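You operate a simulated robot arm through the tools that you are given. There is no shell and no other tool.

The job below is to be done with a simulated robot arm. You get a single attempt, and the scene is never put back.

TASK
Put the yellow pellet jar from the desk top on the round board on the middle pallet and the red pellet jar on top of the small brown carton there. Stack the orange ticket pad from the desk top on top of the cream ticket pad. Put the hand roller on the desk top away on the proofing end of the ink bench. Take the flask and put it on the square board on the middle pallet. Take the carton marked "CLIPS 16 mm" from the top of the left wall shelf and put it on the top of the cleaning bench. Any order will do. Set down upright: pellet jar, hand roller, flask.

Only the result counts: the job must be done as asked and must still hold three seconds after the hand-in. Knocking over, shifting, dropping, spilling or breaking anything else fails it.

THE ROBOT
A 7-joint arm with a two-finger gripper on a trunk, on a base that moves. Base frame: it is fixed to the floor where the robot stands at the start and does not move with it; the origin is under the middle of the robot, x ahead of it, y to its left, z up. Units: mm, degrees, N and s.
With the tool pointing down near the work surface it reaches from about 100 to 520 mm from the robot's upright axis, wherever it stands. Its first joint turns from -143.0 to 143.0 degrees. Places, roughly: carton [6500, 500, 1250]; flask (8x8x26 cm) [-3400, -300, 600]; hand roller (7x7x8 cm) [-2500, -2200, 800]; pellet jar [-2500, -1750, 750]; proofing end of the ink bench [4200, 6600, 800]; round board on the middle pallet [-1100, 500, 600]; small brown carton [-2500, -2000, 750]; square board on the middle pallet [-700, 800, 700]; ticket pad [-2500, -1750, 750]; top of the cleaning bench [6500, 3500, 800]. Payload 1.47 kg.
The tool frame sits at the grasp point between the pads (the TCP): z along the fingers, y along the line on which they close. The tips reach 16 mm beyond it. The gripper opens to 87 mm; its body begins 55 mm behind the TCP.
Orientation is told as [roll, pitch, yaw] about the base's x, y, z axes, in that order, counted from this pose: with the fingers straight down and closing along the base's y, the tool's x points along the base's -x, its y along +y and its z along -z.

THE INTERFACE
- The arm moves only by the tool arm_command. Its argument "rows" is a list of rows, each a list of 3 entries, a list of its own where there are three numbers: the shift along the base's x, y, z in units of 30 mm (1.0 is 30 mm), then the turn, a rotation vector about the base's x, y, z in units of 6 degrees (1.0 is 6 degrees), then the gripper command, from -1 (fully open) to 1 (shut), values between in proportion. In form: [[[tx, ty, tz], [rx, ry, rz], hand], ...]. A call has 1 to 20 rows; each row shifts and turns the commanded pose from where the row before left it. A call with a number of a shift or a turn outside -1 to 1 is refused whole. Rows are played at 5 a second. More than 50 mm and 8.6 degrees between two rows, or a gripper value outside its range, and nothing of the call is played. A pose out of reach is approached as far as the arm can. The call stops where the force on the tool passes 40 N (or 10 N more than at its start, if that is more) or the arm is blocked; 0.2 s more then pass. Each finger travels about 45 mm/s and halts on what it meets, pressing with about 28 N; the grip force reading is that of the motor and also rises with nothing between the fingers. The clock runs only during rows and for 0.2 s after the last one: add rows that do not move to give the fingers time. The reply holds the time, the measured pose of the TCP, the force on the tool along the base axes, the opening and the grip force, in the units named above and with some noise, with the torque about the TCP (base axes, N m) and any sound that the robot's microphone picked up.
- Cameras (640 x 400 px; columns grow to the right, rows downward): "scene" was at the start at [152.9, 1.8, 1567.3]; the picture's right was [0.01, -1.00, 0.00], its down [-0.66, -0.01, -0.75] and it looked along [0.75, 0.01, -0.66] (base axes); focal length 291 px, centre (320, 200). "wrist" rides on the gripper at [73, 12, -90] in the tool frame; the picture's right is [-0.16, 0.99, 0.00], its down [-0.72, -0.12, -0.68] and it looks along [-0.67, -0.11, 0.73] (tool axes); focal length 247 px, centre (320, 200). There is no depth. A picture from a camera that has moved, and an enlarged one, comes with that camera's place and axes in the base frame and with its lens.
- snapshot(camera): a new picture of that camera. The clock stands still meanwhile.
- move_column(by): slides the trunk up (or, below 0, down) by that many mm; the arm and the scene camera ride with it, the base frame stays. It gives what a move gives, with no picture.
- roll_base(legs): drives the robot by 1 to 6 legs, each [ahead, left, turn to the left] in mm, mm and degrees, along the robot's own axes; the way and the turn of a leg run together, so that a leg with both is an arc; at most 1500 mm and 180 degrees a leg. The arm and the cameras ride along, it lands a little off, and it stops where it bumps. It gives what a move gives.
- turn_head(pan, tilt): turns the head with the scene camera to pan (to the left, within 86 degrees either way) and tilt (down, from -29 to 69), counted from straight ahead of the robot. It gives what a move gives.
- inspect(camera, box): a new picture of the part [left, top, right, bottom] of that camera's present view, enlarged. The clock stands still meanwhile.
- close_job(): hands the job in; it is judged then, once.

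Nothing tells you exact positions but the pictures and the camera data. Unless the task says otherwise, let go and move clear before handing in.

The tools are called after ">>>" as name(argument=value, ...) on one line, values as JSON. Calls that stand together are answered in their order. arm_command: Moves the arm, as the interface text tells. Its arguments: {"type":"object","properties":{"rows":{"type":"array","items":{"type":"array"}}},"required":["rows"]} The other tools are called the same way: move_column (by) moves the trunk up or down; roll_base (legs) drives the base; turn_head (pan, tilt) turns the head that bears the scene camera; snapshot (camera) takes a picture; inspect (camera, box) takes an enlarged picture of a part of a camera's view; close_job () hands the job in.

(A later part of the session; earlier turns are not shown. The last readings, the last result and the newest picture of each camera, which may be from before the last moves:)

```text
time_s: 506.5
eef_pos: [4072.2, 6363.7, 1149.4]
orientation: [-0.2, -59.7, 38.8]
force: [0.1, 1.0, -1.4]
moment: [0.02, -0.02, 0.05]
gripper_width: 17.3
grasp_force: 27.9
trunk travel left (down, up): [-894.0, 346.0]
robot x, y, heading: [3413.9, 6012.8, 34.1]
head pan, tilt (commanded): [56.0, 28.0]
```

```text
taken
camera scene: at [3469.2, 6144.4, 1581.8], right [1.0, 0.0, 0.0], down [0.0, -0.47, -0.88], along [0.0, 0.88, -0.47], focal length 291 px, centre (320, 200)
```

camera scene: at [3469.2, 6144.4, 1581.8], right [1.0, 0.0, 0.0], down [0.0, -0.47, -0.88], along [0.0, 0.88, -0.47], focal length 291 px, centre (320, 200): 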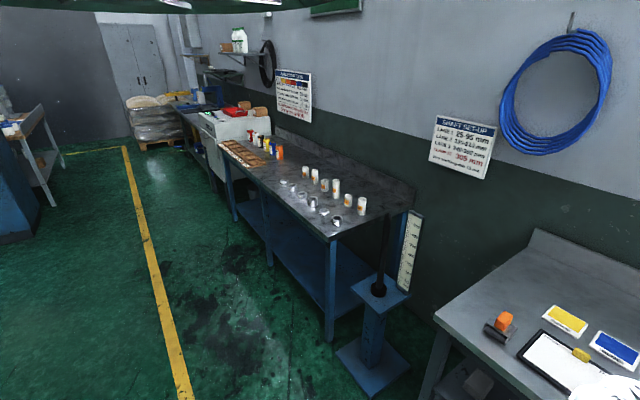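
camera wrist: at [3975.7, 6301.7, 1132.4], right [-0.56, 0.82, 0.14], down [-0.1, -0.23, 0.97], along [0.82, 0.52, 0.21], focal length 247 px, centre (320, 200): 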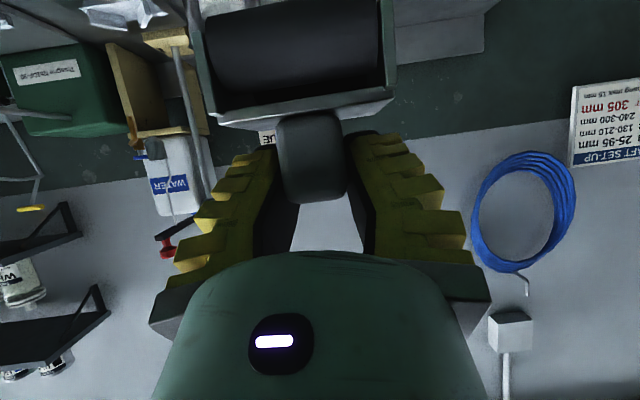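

Everything matches. I'll go forward the last 89 mm at height, then lower with the trunk.

>>> roll_base(legs=[[89, -4, 0]])

>>> move_column(by=-190)

>>> snapshot(camera="wrist")

>>> snapshot(camera="scene")

```text
time_s: 507.6
eef_pos: [4149.1, 6411.5, 1148.8]
orientation: [-0.1, -59.8, 38.8]
force: [0.4, -0.3, -1.8]
moment: [0.01, 0.01, 0.02]
gripper_width: 17.0
grasp_force: 27.8
trunk travel left (down, up): [-894.0, 346.0]
robot x, y, heading: [3491.5, 6060.4, 34.0]
head pan, tilt (commanded): [56.0, 28.0]
```

```text
time_s: 509.6
eef_pos: [4148.7, 6409.8, 958.9]
orientation: [-0.1, -59.8, 38.8]
force: [0.1, 0.3, -1.2]
moment: [-0.01, 0.0, 0.06]
gripper_width: 17.4
grasp_force: 28.2
trunk travel left (down, up): [-704.0, 536.0]
robot x, y, heading: [3485.5, 6059.3, 34.0]
head pan, tilt (commanded): [56.0, 28.0]
```

```text
taken
camera wrist: at [4051.7, 6348.1, 942.5], right [-0.56, 0.82, 0.14], down [-0.1, -0.23, 0.97], along [0.82, 0.52, 0.21], focal length 247 px, centre (320, 200)
```

wrist: 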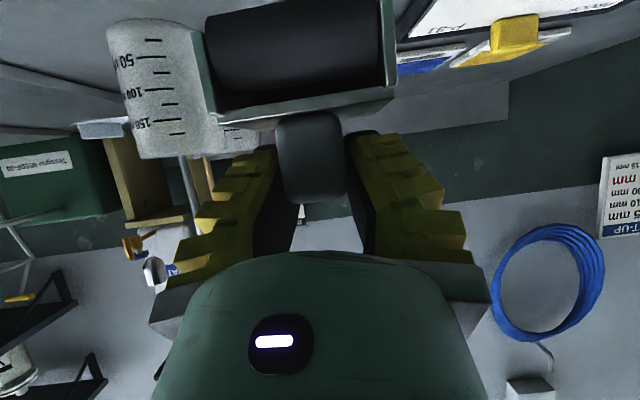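

```text
taken
camera scene: at [3545.1, 6190.9, 1391.8], right [1.0, 0.0, 0.0], down [0.0, -0.47, -0.88], along [0.0, 0.88, -0.47], focal length 291 px, centre (320, 200)
```

scene: 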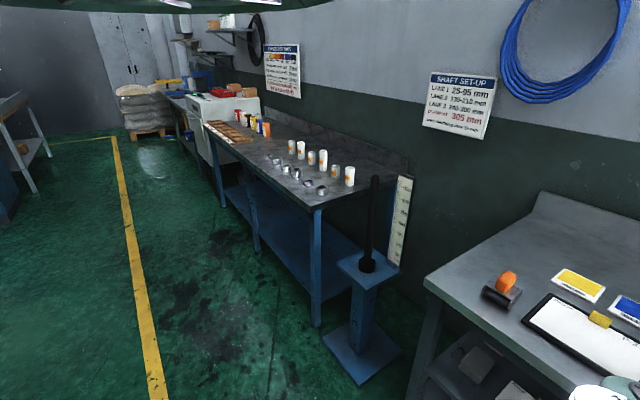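

The beaker is on the right and the plate on the left, both with about 40 mm of clearance. I'll lower in small trunk steps and watch the force.

>>> move_column(by=-32)

>>> move_column(by=-5)

>>> snapshot(camera="wrist")

```text
time_s: 510.4
eef_pos: [4148.4, 6410.6, 926.1]
orientation: [-0.1, -59.8, 38.8]
force: [0.3, 0.0, -1.2]
moment: [-0.01, 0.03, -0.01]
gripper_width: 16.7
grasp_force: 27.9
trunk travel left (down, up): [-672.0, 568.0]
robot x, y, heading: [3488.8, 6060.7, 34.2]
head pan, tilt (commanded): [56.0, 28.0]
```

```text
time_s: 511.0
eef_pos: [4148.9, 6409.3, 922.1]
orientation: [-0.1, -59.7, 38.7]
force: [0.6, 0.1, -1.9]
moment: [0.0, 0.0, -0.04]
gripper_width: 17.0
grasp_force: 28.0
trunk travel left (down, up): [-667.0, 573.0]
robot x, y, heading: [3486.4, 6057.5, 34.0]
head pan, tilt (commanded): [56.0, 28.0]
```

```text
taken
camera wrist: at [4051.7, 6348.0, 905.4], right [-0.56, 0.82, 0.14], down [-0.1, -0.23, 0.97], along [0.82, 0.52, 0.21], focal length 247 px, centre (320, 200)
```

wrist: 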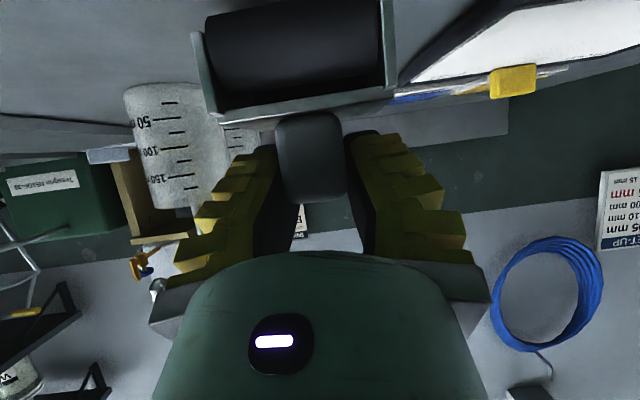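

>>> move_column(by=-3)

>>> move_column(by=-3)

>>> move_column(by=-3)

```text
time_s: 511.5
eef_pos: [4148.8, 6410.7, 919.6]
orientation: [0.0, -59.7, 38.9]
force: [-0.9, 0.7, -1.3]
moment: [-0.01, 0.01, -0.03]
gripper_width: 17.2
grasp_force: 27.8
trunk travel left (down, up): [-664.0, 576.0]
robot x, y, heading: [3489.7, 6057.3, 34.2]
head pan, tilt (commanded): [56.0, 28.0]
```

```text
time_s: 512.0
eef_pos: [4149.2, 6410.5, 916.7]
orientation: [0.0, -59.9, 38.6]
force: [-3.1, -2.0, 6.1]
moment: [-0.15, 0.21, -0.01]
gripper_width: 18.1
grasp_force: 27.8
trunk travel left (down, up): [-661.0, 579.0]
robot x, y, heading: [3491.6, 6061.7, 34.0]
head pan, tilt (commanded): [56.0, 28.0]
```

```text
time_s: 512.5
eef_pos: [4150.6, 6411.7, 915.9]
orientation: [0.1, -60.1, 38.7]
force: [-7.8, -2.6, 20.3]
moment: [-0.05, 0.2, 0.02]
gripper_width: 23.4
grasp_force: 27.9
trunk travel left (down, up): [-658.0, 582.0]
robot x, y, heading: [3492.1, 6059.2, 34.1]
head pan, tilt (commanded): [56.0, 28.0]
```

Touchdown. I'll ease back 2 mm, check, then release.

>>> move_column(by=2)

>>> inspect(camera="wrist", box=[160, 0, 480, 200])

```text
time_s: 513.0
eef_pos: [4151.2, 6411.5, 917.6]
orientation: [-0.1, -59.9, 38.9]
force: [-4.9, -2.1, 15.7]
moment: [0.05, 0.01, 0.01]
gripper_width: 20.5
grasp_force: 28.4
trunk travel left (down, up): [-660.0, 580.0]
robot x, y, heading: [3488.8, 6057.4, 33.9]
head pan, tilt (commanded): [56.0, 28.0]
```

```text
2.00 times, centred on (320, 100) of wrist
camera zoom: at [4053.2, 6349.1, 899.7], right [-0.56, 0.82, 0.14], down [-0.1, -0.23, 0.97], along [0.82, 0.52, 0.21], focal length 494 px, centre (320, 400)
```

zoom: 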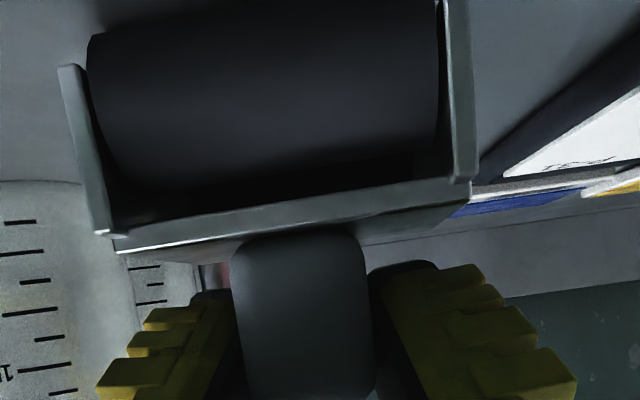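

The roller rests squarely on the bench between the beaker and the plate. I'll open just enough to free the handle.

>>> arm_command(rows=[[[0, 0, 0], [0, 0, 0], 0.4], [[0, 0, 0], [0, 0, 0], 0.1], [[0, 0, 0], [0, 0, 0], 0], [[0, 0, 0], [0, 0, 0], 0]])

>>> snapshot(camera="wrist")

```text
time_s: 514.0
eef_pos: [4149.1, 6409.9, 914.9]
orientation: [-0.1, -59.7, 38.8]
force: [0.1, -0.8, 0.2]
moment: [-0.02, 0.0, -0.03]
gripper_width: 48.9
grasp_force: 3.9
trunk travel left (down, up): [-660.0, 580.0]
robot x, y, heading: [3483.7, 6061.9, 34.0]
head pan, tilt (commanded): [56.0, 28.0]
```

```text
taken
camera wrist: at [4051.8, 6348.1, 898.4], right [-0.56, 0.82, 0.14], down [-0.1, -0.23, 0.97], along [0.82, 0.52, 0.21], focal length 247 px, centre (320, 200)
```

wrist: 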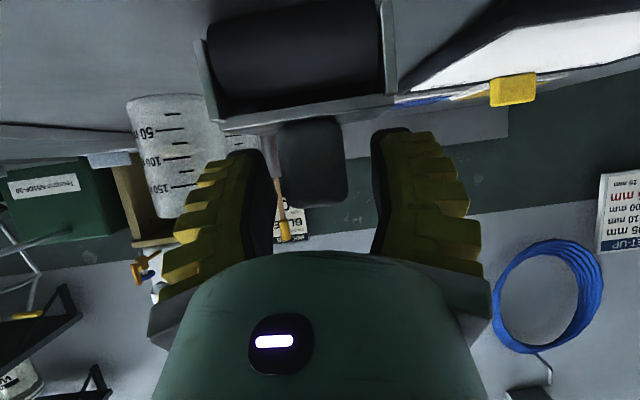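

Released, and the roller is standing upright. I'll lift straight up with the trunk, then back away.

>>> move_column(by=120)

>>> roll_base(legs=[[-350, 0, 0]])

>>> snapshot(camera="wrist")

```text
time_s: 515.5
eef_pos: [4148.1, 6409.1, 1034.6]
orientation: [-0.1, -59.7, 38.8]
force: [0.4, 0.8, -0.2]
moment: [0.0, 0.0, 0.02]
gripper_width: 49.0
grasp_force: 4.2
trunk travel left (down, up): [-780.0, 460.0]
robot x, y, heading: [3489.0, 6061.1, 34.2]
head pan, tilt (commanded): [56.0, 28.0]
```

```text
time_s: 517.8
eef_pos: [3855.4, 6216.1, 1034.6]
orientation: [-0.2, -59.7, 39.1]
force: [-0.5, 0.5, 0.6]
moment: [-0.01, -0.01, 0.02]
gripper_width: 49.2
grasp_force: 4.0
trunk travel left (down, up): [-780.0, 460.0]
robot x, y, heading: [3198.2, 5863.5, 34.3]
head pan, tilt (commanded): [56.0, 28.0]
```

```text
taken
camera wrist: at [3758.2, 6152.6, 1018.5], right [-0.56, 0.82, 0.14], down [-0.1, -0.23, 0.97], along [0.82, 0.53, 0.21], focal length 247 px, centre (320, 200)
```

wrist: 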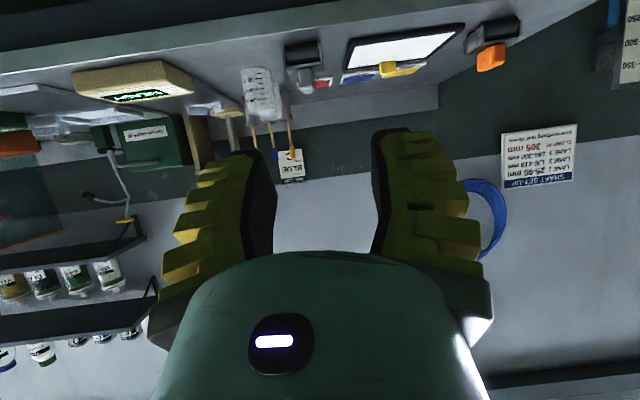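

The roller stands upright on the proofing end, between the beaker and the framed plate. The last job is the CLIPS 16 mm carton. I'll turn right and drive along the front of the benches toward the cleaning bench and the wall shelf.

>>> roll_base(legs=[[0, 0, -90], [1450, 0, 0], [900, 0, 0]])

>>> turn_head(pan=56, tilt=15)

>>> snapshot(camera="scene")

>>> snapshot(camera="wrist")

```text
time_s: 533.3
eef_pos: [4858.6, 3226.6, 1034.6]
orientation: [-0.2, -59.8, -51.7]
force: [0.0, -0.6, 1.1]
moment: [0.0, -0.01, 0.02]
gripper_width: 49.2
grasp_force: 4.0
trunk travel left (down, up): [-780.0, 460.0]
robot x, y, heading: [4514.2, 3891.0, -56.6]
head pan, tilt (commanded): [56.0, 28.0]
```

```text
time_s: 534.0
eef_pos: [4858.7, 3227.2, 1033.8]
orientation: [-0.1, -59.7, -51.7]
force: [-1.3, 0.5, -0.8]
moment: [0.02, 0.01, -0.02]
gripper_width: 49.2
grasp_force: 3.4
trunk travel left (down, up): [-780.0, 460.0]
robot x, y, heading: [4515.7, 3889.1, -56.4]
head pan, tilt (commanded): [56.0, 15.0]
```

```text
taken
camera scene: at [4645.5, 3832.6, 1488.8], right [-0.01, -1.0, 0.0], down [-0.26, 0.0, -0.97], along [0.97, -0.01, -0.26], focal length 291 px, centre (320, 200)
```

scene: 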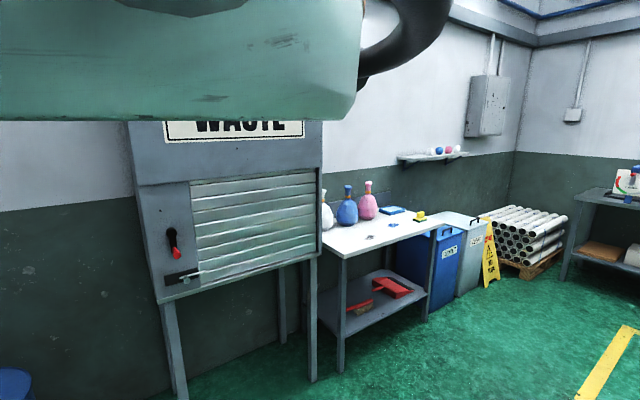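

```text
taken
camera wrist: at [4796.1, 3324.0, 1018.5], right [0.82, 0.55, 0.14], down [-0.23, 0.1, 0.97], along [0.52, -0.83, 0.21], focal length 247 px, centre (320, 200)
```

wrist: 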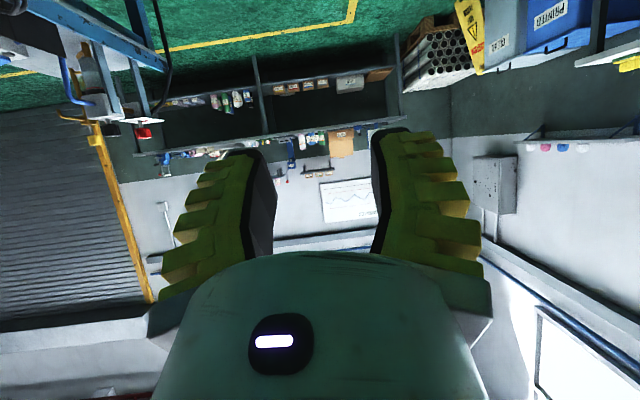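

I can see the WASTE cabinet and, right of it, the white-topped cleaning bench with bottles and cards. The carton's location projects to the far wall between the fingers in the wrist view. I'll zoom in there.

>>> inspect(camera="wrist", box=[240, 110, 400, 210])

>>> inspect(camera="scene", box=[310, 160, 470, 260])

```text
4.00 times, centred on (320, 160) of wrist
camera zoom: at [4796.1, 3324.0, 1018.5], right [0.82, 0.55, 0.14], down [-0.23, 0.1, 0.97], along [0.52, -0.83, 0.21], focal length 988 px, centre (320, 360)
```

zoom: 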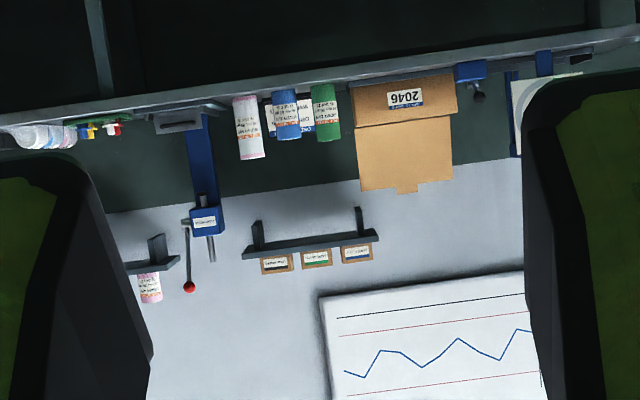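

```text
4.00 times, centred on (390, 210) of scene
camera zoom: at [4645.5, 3832.6, 1488.8], right [-0.01, -1.0, 0.0], down [-0.26, 0.0, -0.97], along [0.97, -0.01, -0.26], focal length 1165 px, centre (40, 160)
```

zoom: 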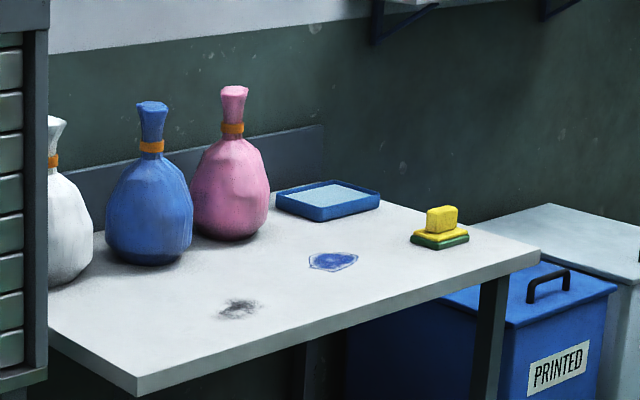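

Three small cartons stand on the left wall shelf, above a bench on the far wall. The cleaning bench has clear space on its white top. I'll drive toward the far wall, keeping clear of the island table on my right.

>>> roll_base(legs=[[0, 50, 0.5], [1450, 0, 0], [700, 0, 0]])

>>> snapshot(camera="wrist")

>>> snapshot(camera="scene")

```text
time_s: 545.3
eef_pos: [6096.9, 1444.0, 1034.3]
orientation: [0.0, -59.8, -51.7]
force: [0.2, 0.2, -0.2]
moment: [-0.02, -0.02, -0.02]
gripper_width: 49.0
grasp_force: 4.2
trunk travel left (down, up): [-780.0, 460.0]
robot x, y, heading: [5749.6, 2105.6, -56.4]
head pan, tilt (commanded): [56.0, 15.0]
```

```text
taken
camera wrist: at [6034.6, 1541.5, 1018.5], right [0.82, 0.55, 0.14], down [-0.23, 0.1, 0.97], along [0.52, -0.83, 0.21], focal length 247 px, centre (320, 200)
```

wrist: 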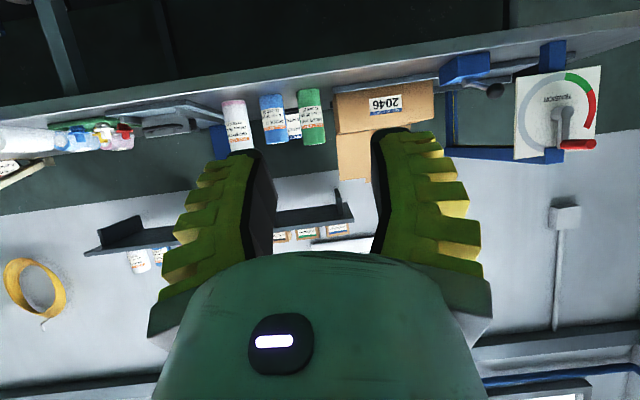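

```text
taken
camera scene: at [5883.8, 2050.0, 1488.9], right [-0.01, -1.0, 0.0], down [-0.26, 0.0, -0.97], along [0.97, -0.01, -0.26], focal length 291 px, centre (320, 200)
```

scene: 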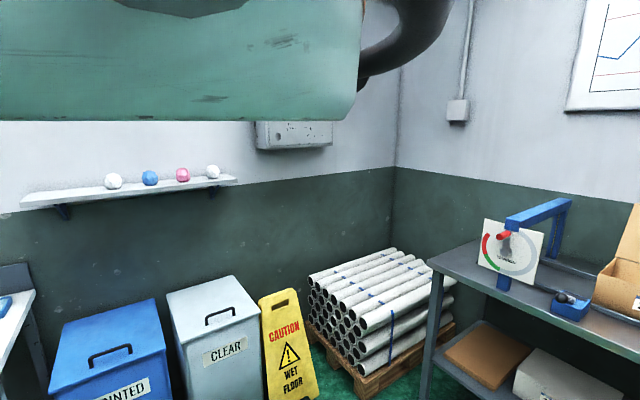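

The cartons are partly hidden behind a finger. I'll raise the trunk to look at shelf level and read the labels.

>>> move_column(by=250)

>>> roll_base(legs=[[300, -150, 0]])

>>> snapshot(camera="wrist")

```text
time_s: 547.9
eef_pos: [6098.9, 1444.8, 1285.0]
orientation: [-0.2, -59.7, -51.7]
force: [0.4, 0.2, 0.1]
moment: [-0.01, -0.01, 0.0]
gripper_width: 49.1
grasp_force: 4.4
trunk travel left (down, up): [-1030.0, 210.0]
robot x, y, heading: [5753.7, 2106.3, -56.3]
head pan, tilt (commanded): [56.0, 15.0]
```

```text
time_s: 550.1
eef_pos: [6133.3, 1113.2, 1284.9]
orientation: [-0.1, -59.7, -52.0]
force: [0.0, -0.1, -0.4]
moment: [0.01, -0.04, -0.02]
gripper_width: 49.1
grasp_force: 3.9
trunk travel left (down, up): [-1030.0, 210.0]
robot x, y, heading: [5792.8, 1776.3, -56.9]
head pan, tilt (commanded): [56.0, 15.0]
```

```text
taken
camera wrist: at [6070.9, 1209.8, 1268.5], right [0.83, 0.55, 0.14], down [-0.23, 0.1, 0.97], along [0.51, -0.83, 0.21], focal length 247 px, centre (320, 200)
```

wrist: 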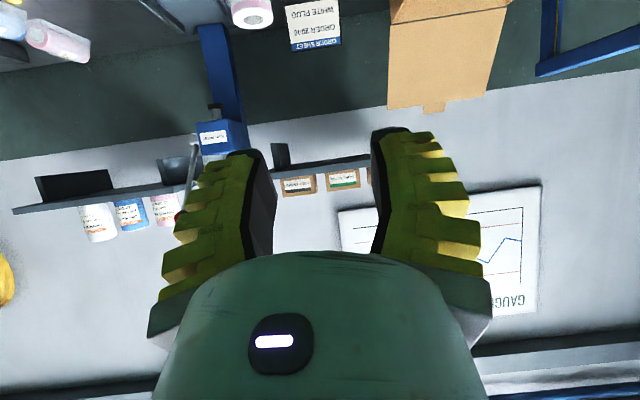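

>>> inspect(camera="wrist", box=[250, 130, 410, 230])

```text
4.00 times, centred on (330, 180) of wrist
camera zoom: at [6070.9, 1209.8, 1268.5], right [0.83, 0.55, 0.14], down [-0.23, 0.1, 0.97], along [0.51, -0.83, 0.21], focal length 988 px, centre (280, 280)
```

zoom: 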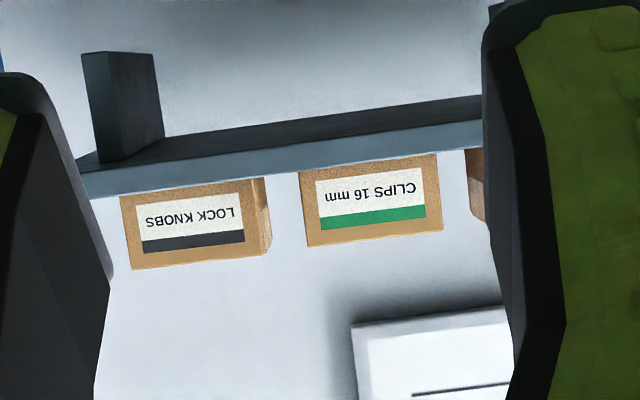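

The middle carton with the green stripe reads "CLIPS 16 mm". Its front face is at about [6500, 650, 1372], roughly 99 mm wide and 54 mm high. I'll raise the trunk and look down on it to see its depth and the gap behind.

>>> move_column(by=205)

>>> arm_command(rows=[[[0, 0, 0], [-0.788, -0.6157, 0], 0], [[0, 0, 0], [-0.788, -0.6157, 0], 0], [[0, 0, 0], [-0.788, -0.6157, 0], 0], [[0, 0, 0], [-0.788, -0.6157, 0], 0], [[0, 0, 0], [0, 0, 0], 0]])

>>> snapshot(camera="wrist")

```text
time_s: 552.3
eef_pos: [6133.6, 1113.0, 1488.7]
orientation: [-0.1, -59.7, -52.0]
force: [0.1, -0.3, -0.3]
moment: [-0.03, 0.02, -0.01]
gripper_width: 49.6
grasp_force: 3.9
trunk travel left (down, up): [-1235.0, 5.0]
robot x, y, heading: [5790.5, 1777.9, -56.7]
head pan, tilt (commanded): [56.0, 15.0]
```

```text
time_s: 553.5
eef_pos: [6132.1, 1111.7, 1491.0]
orientation: [-0.6, -83.8, -51.4]
force: [0.5, -0.4, -1.2]
moment: [0.0, -0.02, -0.04]
gripper_width: 49.2
grasp_force: 4.4
trunk travel left (down, up): [-1235.0, 5.0]
robot x, y, heading: [5792.9, 1780.6, -56.9]
head pan, tilt (commanded): [56.0, 15.0]
```

```text
taken
camera wrist: at [6081.0, 1195.7, 1429.2], right [0.79, 0.59, 0.16], down [-0.46, 0.4, 0.79], along [0.41, -0.7, 0.59], focal length 247 px, centre (320, 200)
```

wrist: 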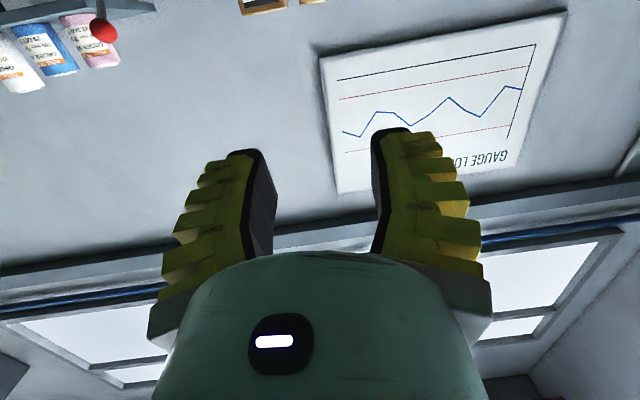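

Wrong direction again; I'll tilt the tool back toward down so the camera looks at the shelf from above.

>>> arm_command(rows=[[[0, 0, 0], [0.788, 0.6157, 0], 0], [[0, 0, 0], [0.788, 0.6157, 0], 0], [[0, 0, 0], [0.788, 0.6157, 0], 0], [[0, 0, 0], [0.788, 0.6157, 0], 0], [[0, 0, 0], [0.788, 0.6157, 0], 0], [[0, 0, 0], [0.788, 0.6157, 0], 0], [[0, 0, 0], [0.788, 0.6157, 0], 0], [[0, 0, 0], [0.788, 0.6157, 0], 0], [[0, 0, 0], [0, 0, 0], 0]])

>>> snapshot(camera="wrist")

```text
time_s: 555.5
eef_pos: [6133.6, 1113.2, 1489.7]
orientation: [0.0, -35.7, -52.0]
force: [-0.8, 0.5, 0.5]
moment: [0.01, 0.0, 0.0]
gripper_width: 49.0
grasp_force: 3.9
trunk travel left (down, up): [-1235.0, 5.0]
robot x, y, heading: [5794.2, 1779.2, -56.7]
head pan, tilt (commanded): [56.0, 15.0]
```

```text
taken
camera wrist: at [6072.2, 1208.0, 1521.2], right [0.86, 0.51, 0.09], down [0.03, -0.22, 0.97], along [0.51, -0.83, -0.2], focal length 247 px, centre (320, 200)
```

wrist: 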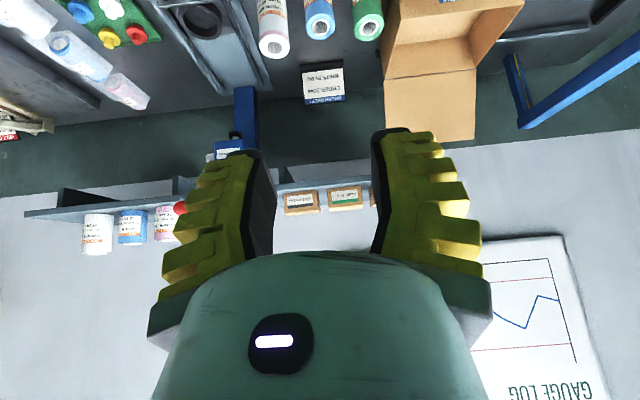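

>>> inspect(camera="wrist", box=[270, 150, 400, 231])

```text
4.92 times, centred on (335, 190) of wrist
camera zoom: at [6072.2, 1208.0, 1521.2], right [0.86, 0.51, 0.09], down [0.03, -0.22, 0.97], along [0.51, -0.83, -0.2], focal length 1216 px, centre (246, 247)
```

zoom: 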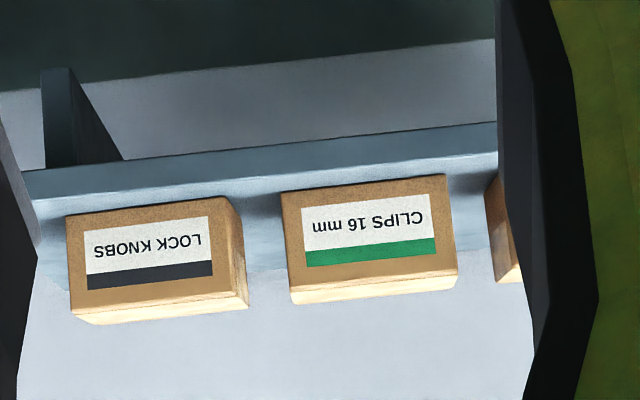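

The box is about 97 mm wide, 58 mm deep and 60 mm high, standing on the shelf at z≈1345, with a gap behind it. Its width exceeds my grip, so I must clamp it front-to-back from above. I'll straighten the tool to look down and measure the bench edge that limits how close I can stand.

>>> arm_command(rows=[[[-0.35, 0.5, 0], [0.788, 0.6157, 0], 0], [[-0.35, 0.5, 0], [0.788, 0.6157, 0], 0], [[-0.35, 0.5, 0], [0.788, 0.6157, 0], 0], [[-0.35, 0.5, 0], [0.788, 0.6157, 0], 0], [[-0.35, 0.5, 0], [0.788, 0.6157, 0], 0], [[-0.35, 0.5, 0], [0.788, 0.6157, 0], 0], [[0, 0, 0], [0, 0, 0], 0]])

>>> snapshot(camera="wrist")

```text
time_s: 557.1
eef_pos: [6069.5, 1203.3, 1488.7]
orientation: [0.1, 0.4, -52.0]
force: [0.4, -0.2, -0.4]
moment: [0.03, 0.03, 0.01]
gripper_width: 49.1
grasp_force: 3.7
trunk travel left (down, up): [-1235.0, 5.0]
robot x, y, heading: [5792.2, 1779.1, -56.6]
head pan, tilt (commanded): [56.0, 15.0]
```

```text
taken
camera wrist: at [6033.0, 1267.6, 1580.4], right [0.88, 0.48, 0.0], down [0.36, -0.65, 0.68], along [0.33, -0.59, -0.74], focal length 247 px, centre (320, 200)
```

wrist: 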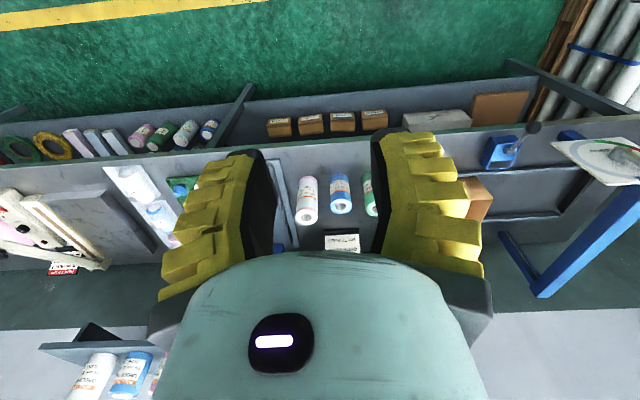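

The bench front is at about v=-2720 and its lower shelf is set further back, so I can stand close enough for a straight-down grasp. First I'll turn the tool about 90° here in free space so the fingers close front-to-back.

>>> arm_command(rows=[[[0, 0, 0], [0, 0, -1], -0.8], [[0, 0, 0], [0, 0, -1], -0.8], [[0, 0, 0], [0, 0, -1], -0.8], [[0, 0, 0], [0, 0, -1], -0.8], [[0, 0, 0], [0, 0, -1], -0.8], [[0, 0, 0], [0, 0, -1], -0.8], [[0, 0, 0], [0, 0, -1], -0.8], [[0, 0, 0], [0, 0, -1], -0.8], [[0, 0, 0], [0, 0, -1], -0.8], [[0, 0, 0], [0, 0, -1], -0.8], [[0, 0, 0], [0, 0, -1], -0.8], [[0, 0, 0], [0, 0, -1], -0.8], [[0, 0, 0], [0, 0, -1], -0.8], [[0, 0, 0], [0, 0, -1], -0.8], [[0, 0, 0], [0, 0, -1], -0.8], [[0, 0, 0], [0, 0, -0.6], -0.8], [[0, 0, 0], [0, 0, 0], -0.8]])

>>> snapshot(camera="wrist")

```text
time_s: 560.7
eef_pos: [6066.8, 1203.5, 1492.1]
orientation: [0.0, 0.1, -76.0]
force: [0.3, 0.3, 0.3]
moment: [0.02, -0.01, -0.02]
gripper_width: 80.3
grasp_force: 1.3
out of reach, approached as far as the arm can: row 4, 5, 6, 7, 8, 9, 10, 11, 12, 13, 14, 15, 16
trunk travel left (down, up): [-1235.0, 5.0]
robot x, y, heading: [5797.4, 1779.7, -56.6]
head pan, tilt (commanded): [56.0, 15.0]
```

```text
taken
camera wrist: at [6058.9, 1276.7, 1583.3], right [1.0, 0.09, 0.0], down [0.06, -0.73, 0.68], along [0.06, -0.68, -0.73], focal length 247 px, centre (320, 200)
```

wrist: 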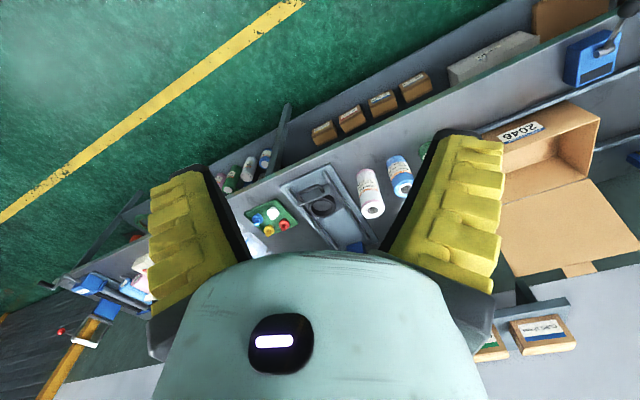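

That direction hits a joint limit at -76°. I'll rotate the other way to +34°.

>>> arm_command(rows=[[[0, 0, 0], [0, 0, 1], -0.8], [[0, 0, 0], [0, 0, 1], -0.8], [[0, 0, 0], [0, 0, 1], -0.8], [[0, 0, 0], [0, 0, 1], -0.8], [[0, 0, 0], [0, 0, 1], -0.8], [[0, 0, 0], [0, 0, 1], -0.8], [[0, 0, 0], [0, 0, 1], -0.8], [[0, 0, 0], [0, 0, 1], -0.8], [[0, 0, 0], [0, 0, 1], -0.8], [[0, 0, 0], [0, 0, 1], -0.8], [[0, 0, 0], [0, 0, 1], -0.8], [[0, 0, 0], [0, 0, 1], -0.8], [[0, 0, 0], [0, 0, 1], -0.8], [[0, 0, 0], [0, 0, 1], -0.8], [[0, 0, 0], [0, 0, 1], -0.8], [[0, 0, 0], [0, 0, 1], -0.8], [[0, 0, 0], [0, 0, 1], -0.8], [[0, 0, 0], [0, 0, 1], -0.8], [[0, 0, 0], [0, 0, 0.33], -0.8], [[0, 0, 0], [0, 0, 0], -0.8]])

>>> snapshot(camera="wrist")

```text
time_s: 564.9
eef_pos: [6066.8, 1202.9, 1491.7]
orientation: [0.0, 0.1, 34.2]
force: [-0.6, 0.3, -0.6]
moment: [0.06, 0.01, -0.02]
gripper_width: 80.4
grasp_force: 1.1
trunk travel left (down, up): [-1235.0, 5.0]
robot x, y, heading: [5790.1, 1775.4, -56.7]
head pan, tilt (commanded): [56.0, 15.0]
```

```text
taken
camera wrist: at [5998.7, 1172.1, 1583.3], right [-0.42, 0.91, 0.0], down [0.67, 0.31, 0.68], along [0.61, 0.29, -0.73], focal length 247 px, centre (320, 200)
```

wrist: 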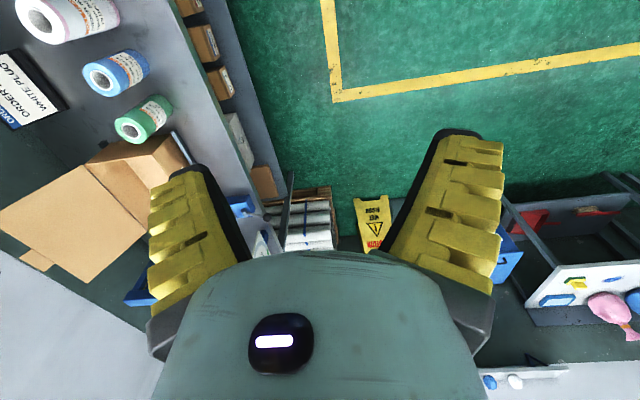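

The fingers now close front-to-back. I'll drive toward the bench in stages with the hand above the cartons' height.

>>> roll_base(legs=[[550, 35, 0.5]])

>>> snapshot(camera="wrist")

>>> turn_head(pan=56, tilt=30)

>>> snapshot(camera="scene")

```text
time_s: 568.1
eef_pos: [6399.8, 760.6, 1492.7]
orientation: [0.0, 0.1, 33.9]
force: [-0.2, 0.1, 0.7]
moment: [-0.02, 0.04, -0.01]
gripper_width: 80.0
grasp_force: 1.2
trunk travel left (down, up): [-1235.0, 5.0]
robot x, y, heading: [6126.1, 1334.8, -56.7]
head pan, tilt (commanded): [56.0, 15.0]
```

```text
taken
camera wrist: at [6331.0, 729.5, 1583.3], right [-0.42, 0.91, 0.0], down [0.67, 0.31, 0.68], along [0.62, 0.29, -0.73], focal length 247 px, centre (320, 200)
```

wrist: 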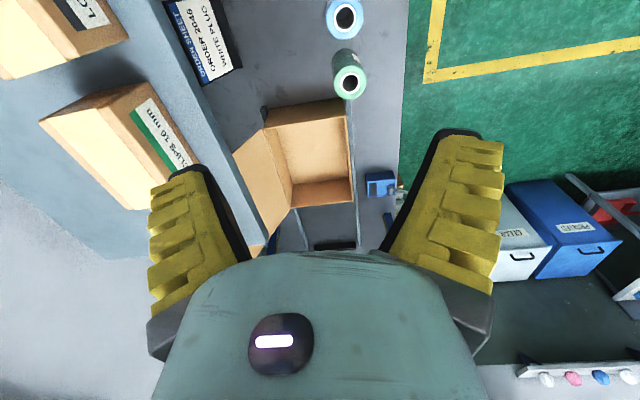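

```text
time_s: 568.8
eef_pos: [6398.1, 761.6, 1491.9]
orientation: [-0.1, 0.2, 33.9]
force: [-0.6, -0.4, 0.0]
moment: [0.01, 0.04, -0.02]
gripper_width: 80.5
grasp_force: 1.3
trunk travel left (down, up): [-1235.0, 5.0]
robot x, y, heading: [6122.1, 1334.2, -56.8]
head pan, tilt (commanded): [56.0, 30.0]
```

```text
taken
camera scene: at [6252.4, 1276.4, 1919.7], right [-0.01, -1.0, 0.0], down [-0.5, 0.01, -0.87], along [0.87, -0.01, -0.5], focal length 291 px, centre (320, 200)
```

scene: 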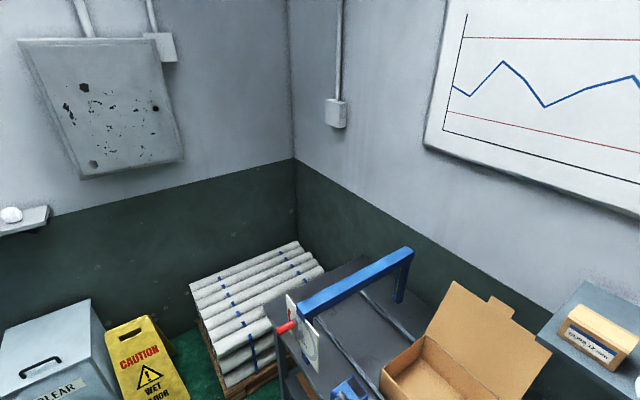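

>>> inspect(camera="wrist", box=[0, 0, 256, 260])

```text
1.54 times, centred on (128, 130) of wrist
camera zoom: at [6330.9, 729.5, 1583.3], right [-0.42, 0.91, 0.0], down [0.67, 0.31, 0.68], along [0.62, 0.29, -0.73], focal length 380 px, centre (615, 308)
```

zoom: 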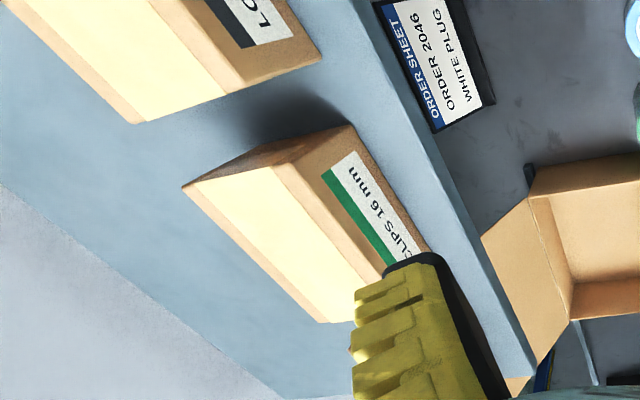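

Excellent view: the carton's centre is [6518, 622], with about 200 mm of free shelf behind it. I'll move in the last 180 mm and line up above it.

>>> roll_base(legs=[[120, 23, 0]])

>>> roll_base(legs=[[58, 0, 0]])

>>> snapshot(camera="wrist")

```text
time_s: 570.1
eef_pos: [6484.2, 671.5, 1492.3]
orientation: [0.1, 0.1, 33.9]
force: [0.5, 0.0, 0.8]
moment: [-0.02, -0.01, 0.01]
gripper_width: 80.5
grasp_force: 1.4
trunk travel left (down, up): [-1235.0, 5.0]
robot x, y, heading: [6210.5, 1246.0, -56.9]
head pan, tilt (commanded): [56.0, 30.0]
```

```text
time_s: 571.0
eef_pos: [6517.2, 621.8, 1492.8]
orientation: [0.0, 0.1, 34.1]
force: [-0.9, 0.0, 0.1]
moment: [-0.01, 0.0, -0.02]
gripper_width: 80.6
grasp_force: 0.8
trunk travel left (down, up): [-1235.0, 5.0]
robot x, y, heading: [6242.8, 1198.2, -56.7]
head pan, tilt (commanded): [56.0, 30.0]
```

```text
taken
camera wrist: at [6449.0, 592.6, 1583.2], right [-0.42, 0.91, 0.0], down [0.67, 0.31, 0.68], along [0.61, 0.29, -0.73], focal length 247 px, centre (320, 200)
```

wrist: 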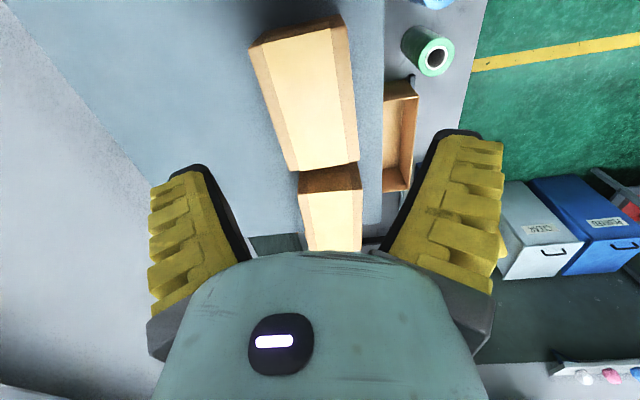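

I'm 9 mm short in depth. I'll correct that and descend partway, then check.

>>> arm_command(rows=[[[0.01, -0.36, -0.5], [0, 0, 0.2], -0.8], [[0, 0, -1], [0, 0, 0], -0.8], [[0, 0, -0.8], [0, 0, 0], -0.8], [[0, 0, 0], [0, 0, 0], -0.8]])

>>> snapshot(camera="wrist")

```text
time_s: 572.0
eef_pos: [6515.9, 614.1, 1425.5]
orientation: [0.0, 0.1, 35.3]
force: [0.0, 0.0, 0.0]
moment: [0.0, 0.01, 0.0]
gripper_width: 80.3
grasp_force: 1.0
trunk travel left (down, up): [-1235.0, 5.0]
robot x, y, heading: [6239.4, 1199.2, -56.6]
head pan, tilt (commanded): [56.0, 30.0]
```

```text
taken
camera wrist: at [6449.0, 581.1, 1516.5], right [-0.44, 0.9, 0.0], down [0.66, 0.32, 0.68], along [0.61, 0.3, -0.73], focal length 247 px, centre (320, 200)
```

wrist: 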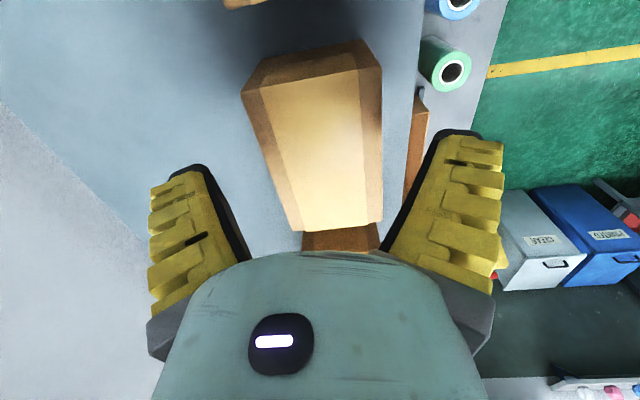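

>>> inspect(camera="wrist", box=[200, 30, 440, 270])

```text
1.67 times, centred on (320, 150) of wrist
camera zoom: at [6449.0, 581.1, 1516.5], right [-0.44, 0.9, 0.0], down [0.66, 0.32, 0.68], along [0.61, 0.3, -0.73], focal length 412 px, centre (320, 283)
```

zoom: 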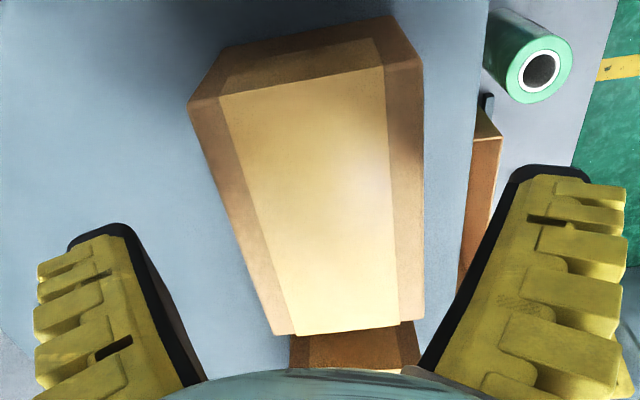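

Well aligned; I just need 7 mm along the box's length. I'll correct that and go down around it.

>>> arm_command(rows=[[[0.16, 0.2, -0.3], [0, 0, 0], -0.8], [[0, 0, -0.6], [0, 0, 0], -0.8], [[0, 0, -0.6], [0, 0, 0], -0.8], [[0, 0, 0], [0, 0, 0], -0.8]])

>>> snapshot(camera="wrist")

```text
time_s: 573.0
eef_pos: [6521.8, 619.2, 1378.7]
orientation: [0.0, 0.1, 35.2]
force: [-0.3, -0.3, 1.3]
moment: [-0.02, 0.01, 0.02]
gripper_width: 80.3
grasp_force: 2.1
trunk travel left (down, up): [-1235.0, 5.0]
robot x, y, heading: [6242.2, 1195.5, -56.6]
head pan, tilt (commanded): [56.0, 30.0]
```

```text
taken
camera wrist: at [6454.8, 586.5, 1469.9], right [-0.44, 0.9, 0.0], down [0.66, 0.32, 0.68], along [0.61, 0.3, -0.73], focal length 247 px, centre (320, 200)
```

wrist: 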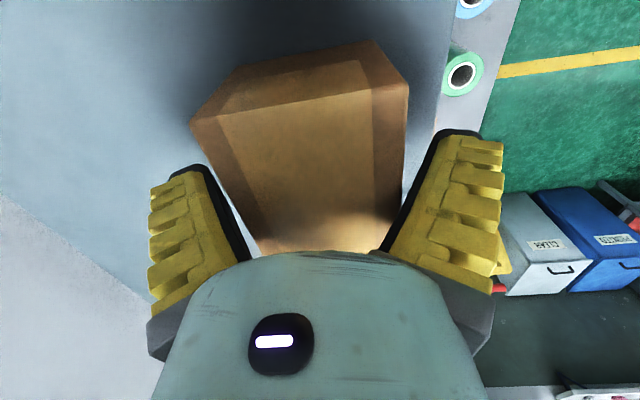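

The carton is between the fingers with no contact. Closing.

>>> arm_command(rows=[[[0, 0, 0], [0, 0, 0], 0], [[0, 0, 0], [0, 0, 0], 1], [[0, 0, 0], [0, 0, 0], 1], [[0, 0, 0], [0, 0, 0], 1], [[0, 0, 0], [0, 0, 0], 1]])

>>> snapshot(camera="wrist")

```text
time_s: 574.2
eef_pos: [6522.3, 619.3, 1377.9]
orientation: [0.1, 0.1, 35.4]
force: [1.3, -0.5, -0.1]
moment: [-0.06, 0.0, 0.0]
gripper_width: 72.8
grasp_force: 27.9
trunk travel left (down, up): [-1235.0, 5.0]
robot x, y, heading: [6239.6, 1200.2, -56.8]
head pan, tilt (commanded): [56.0, 30.0]
```

```text
taken
camera wrist: at [6454.5, 586.7, 1469.5], right [-0.44, 0.9, 0.0], down [0.66, 0.32, 0.68], along [0.61, 0.3, -0.73], focal length 247 px, centre (320, 200)
```

wrist: 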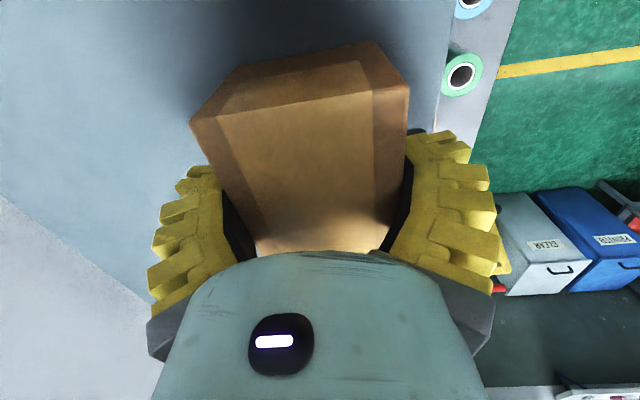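

Firm grip at 73 mm. I'll lift slowly.

>>> arm_command(rows=[[[0, 0, 0.2], [0, 0, 0], 1], [[0, 0, 0.3], [0, 0, 0], 1], [[0, 0, 0.5], [0, 0, 0], 1], [[0, 0, 0], [0, 0, 0], 1], [[0, 0, 0], [0, 0, 0], 1]])

>>> snapshot(camera="wrist")

```text
time_s: 575.5
eef_pos: [6524.0, 620.4, 1406.8]
orientation: [0.1, 0.1, 35.3]
force: [-0.1, 0.6, -6.0]
moment: [-0.01, 0.04, 0.03]
gripper_width: 72.7
grasp_force: 28.0
trunk travel left (down, up): [-1235.0, 5.0]
robot x, y, heading: [6239.9, 1198.4, -56.8]
head pan, tilt (commanded): [56.0, 30.0]
```

```text
taken
camera wrist: at [6455.0, 587.5, 1498.8], right [-0.44, 0.9, 0.0], down [0.66, 0.32, 0.68], along [0.61, 0.3, -0.73], focal length 247 px, centre (320, 200)
```

wrist: 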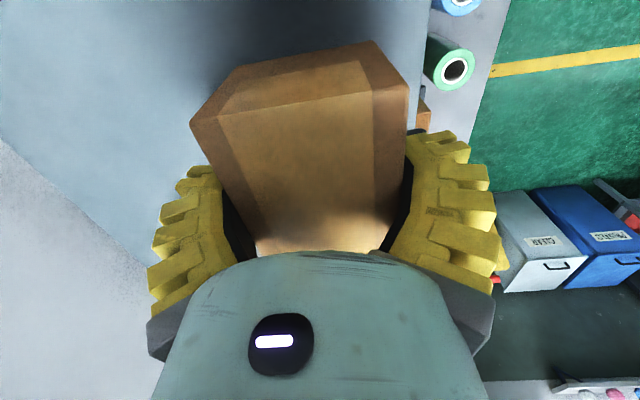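

The carton (0.6 kg) is held. I'll lift a bit more, back straight away from the shelf, then turn toward the cleaning bench.

>>> arm_command(rows=[[[0, 0, 0.6], [0, 0, 0], 1], [[0, 0, 0.6], [0, 0, 0], 1], [[0, 0, 0], [0, 0, 0], 1]])

>>> roll_base(legs=[[-1000, 0, 0], [0, 0, 90.5]])

>>> snapshot(camera="wrist")

```text
time_s: 576.2
eef_pos: [6522.6, 619.7, 1442.8]
orientation: [0.1, 0.0, 35.3]
force: [-0.1, 0.2, -6.8]
moment: [-0.01, 0.01, -0.03]
gripper_width: 72.7
grasp_force: 28.2
trunk travel left (down, up): [-1235.0, 5.0]
robot x, y, heading: [6241.3, 1197.0, -56.8]
head pan, tilt (commanded): [56.0, 30.0]
```

```text
time_s: 585.3
eef_pos: [6260.4, 2325.8, 1443.4]
orientation: [0.2, 0.2, 125.7]
force: [0.4, -0.3, -7.2]
moment: [-0.03, -0.02, 0.0]
gripper_width: 72.2
grasp_force: 27.9
trunk travel left (down, up): [-1235.0, 5.0]
robot x, y, heading: [5685.8, 2039.8, 33.6]
head pan, tilt (commanded): [56.0, 30.0]
```

```text
taken
camera wrist: at [6293.0, 2259.8, 1534.2], right [-0.89, -0.45, 0.0], down [-0.33, 0.66, 0.68], along [-0.31, 0.61, -0.73], focal length 247 px, centre (320, 200)
```

wrist: 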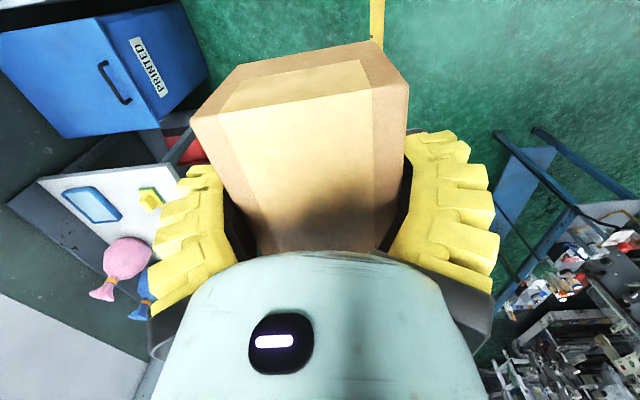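

>>> snapshot(camera="scene")

>>> inspect(camera="scene", box=[340, 130, 600, 292])

```text
taken
camera scene: at [5742.4, 2169.8, 1919.5], right [1.0, 0.0, 0.0], down [0.0, -0.5, -0.87], along [0.0, 0.87, -0.5], focal length 291 px, centre (320, 200)
```

scene: 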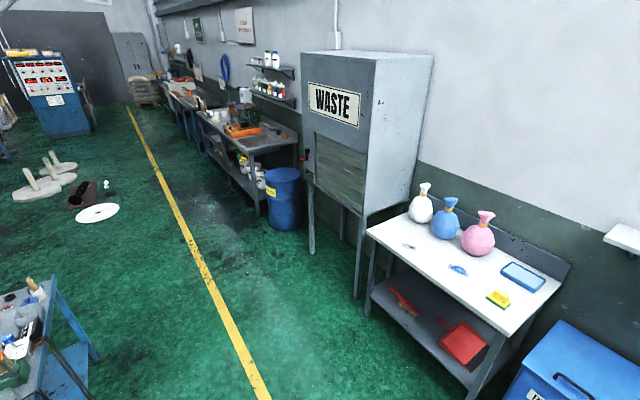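

```text
2.46 times, centred on (470, 211) of scene
camera zoom: at [5742.4, 2169.8, 1919.5], right [1.0, 0.0, 0.0], down [0.0, -0.5, -0.87], along [0.0, 0.87, -0.5], focal length 717 px, centre (-49, 173)
```

zoom: 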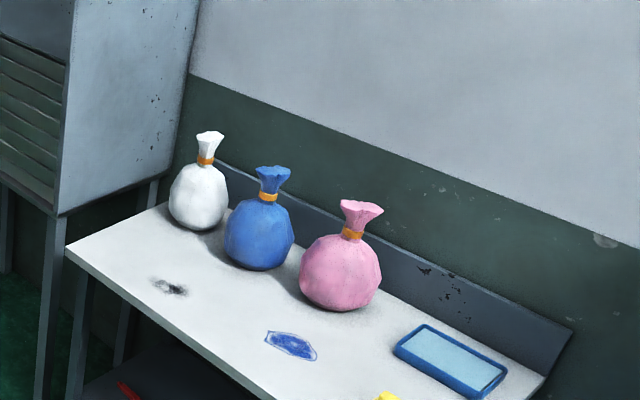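

The cleaning bench top is at z≈820, with bottles at the back and a clear patch near the front between the smudge and the blue splash, at about [6348, 3418]. I'll lower the trunk here in free space, then move over.

>>> move_column(by=-480)

>>> roll_base(legs=[[0, 861, 0.4], [560, 0, 0]])

>>> snapshot(camera="wrist")

```text
refused: -480 is not a number from -400 to 400
```

```text
time_s: 592.8
eef_pos: [6235.0, 3371.3, 1442.8]
orientation: [0.0, 0.1, 126.3]
force: [-0.4, 0.7, -6.8]
moment: [-0.03, -0.02, -0.02]
gripper_width: 71.6
grasp_force: 27.8
trunk travel left (down, up): [-1235.0, 5.0]
robot x, y, heading: [5661.5, 3084.6, 34.5]
head pan, tilt (commanded): [56.0, 30.0]
```

```text
taken
camera wrist: at [6267.4, 3307.3, 1534.1], right [-0.89, -0.46, 0.0], down [-0.34, 0.65, 0.68], along [-0.31, 0.6, -0.73], focal length 247 px, centre (320, 200)
```

wrist: 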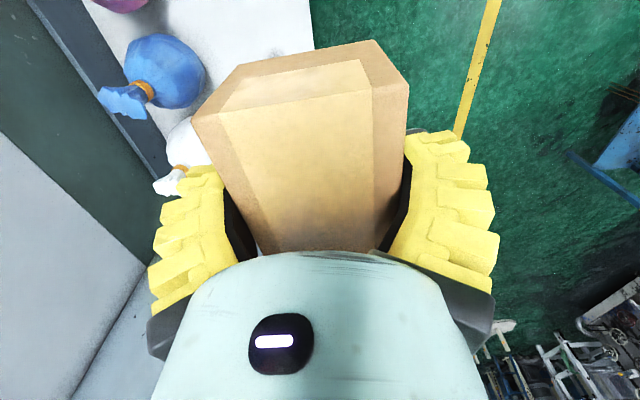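

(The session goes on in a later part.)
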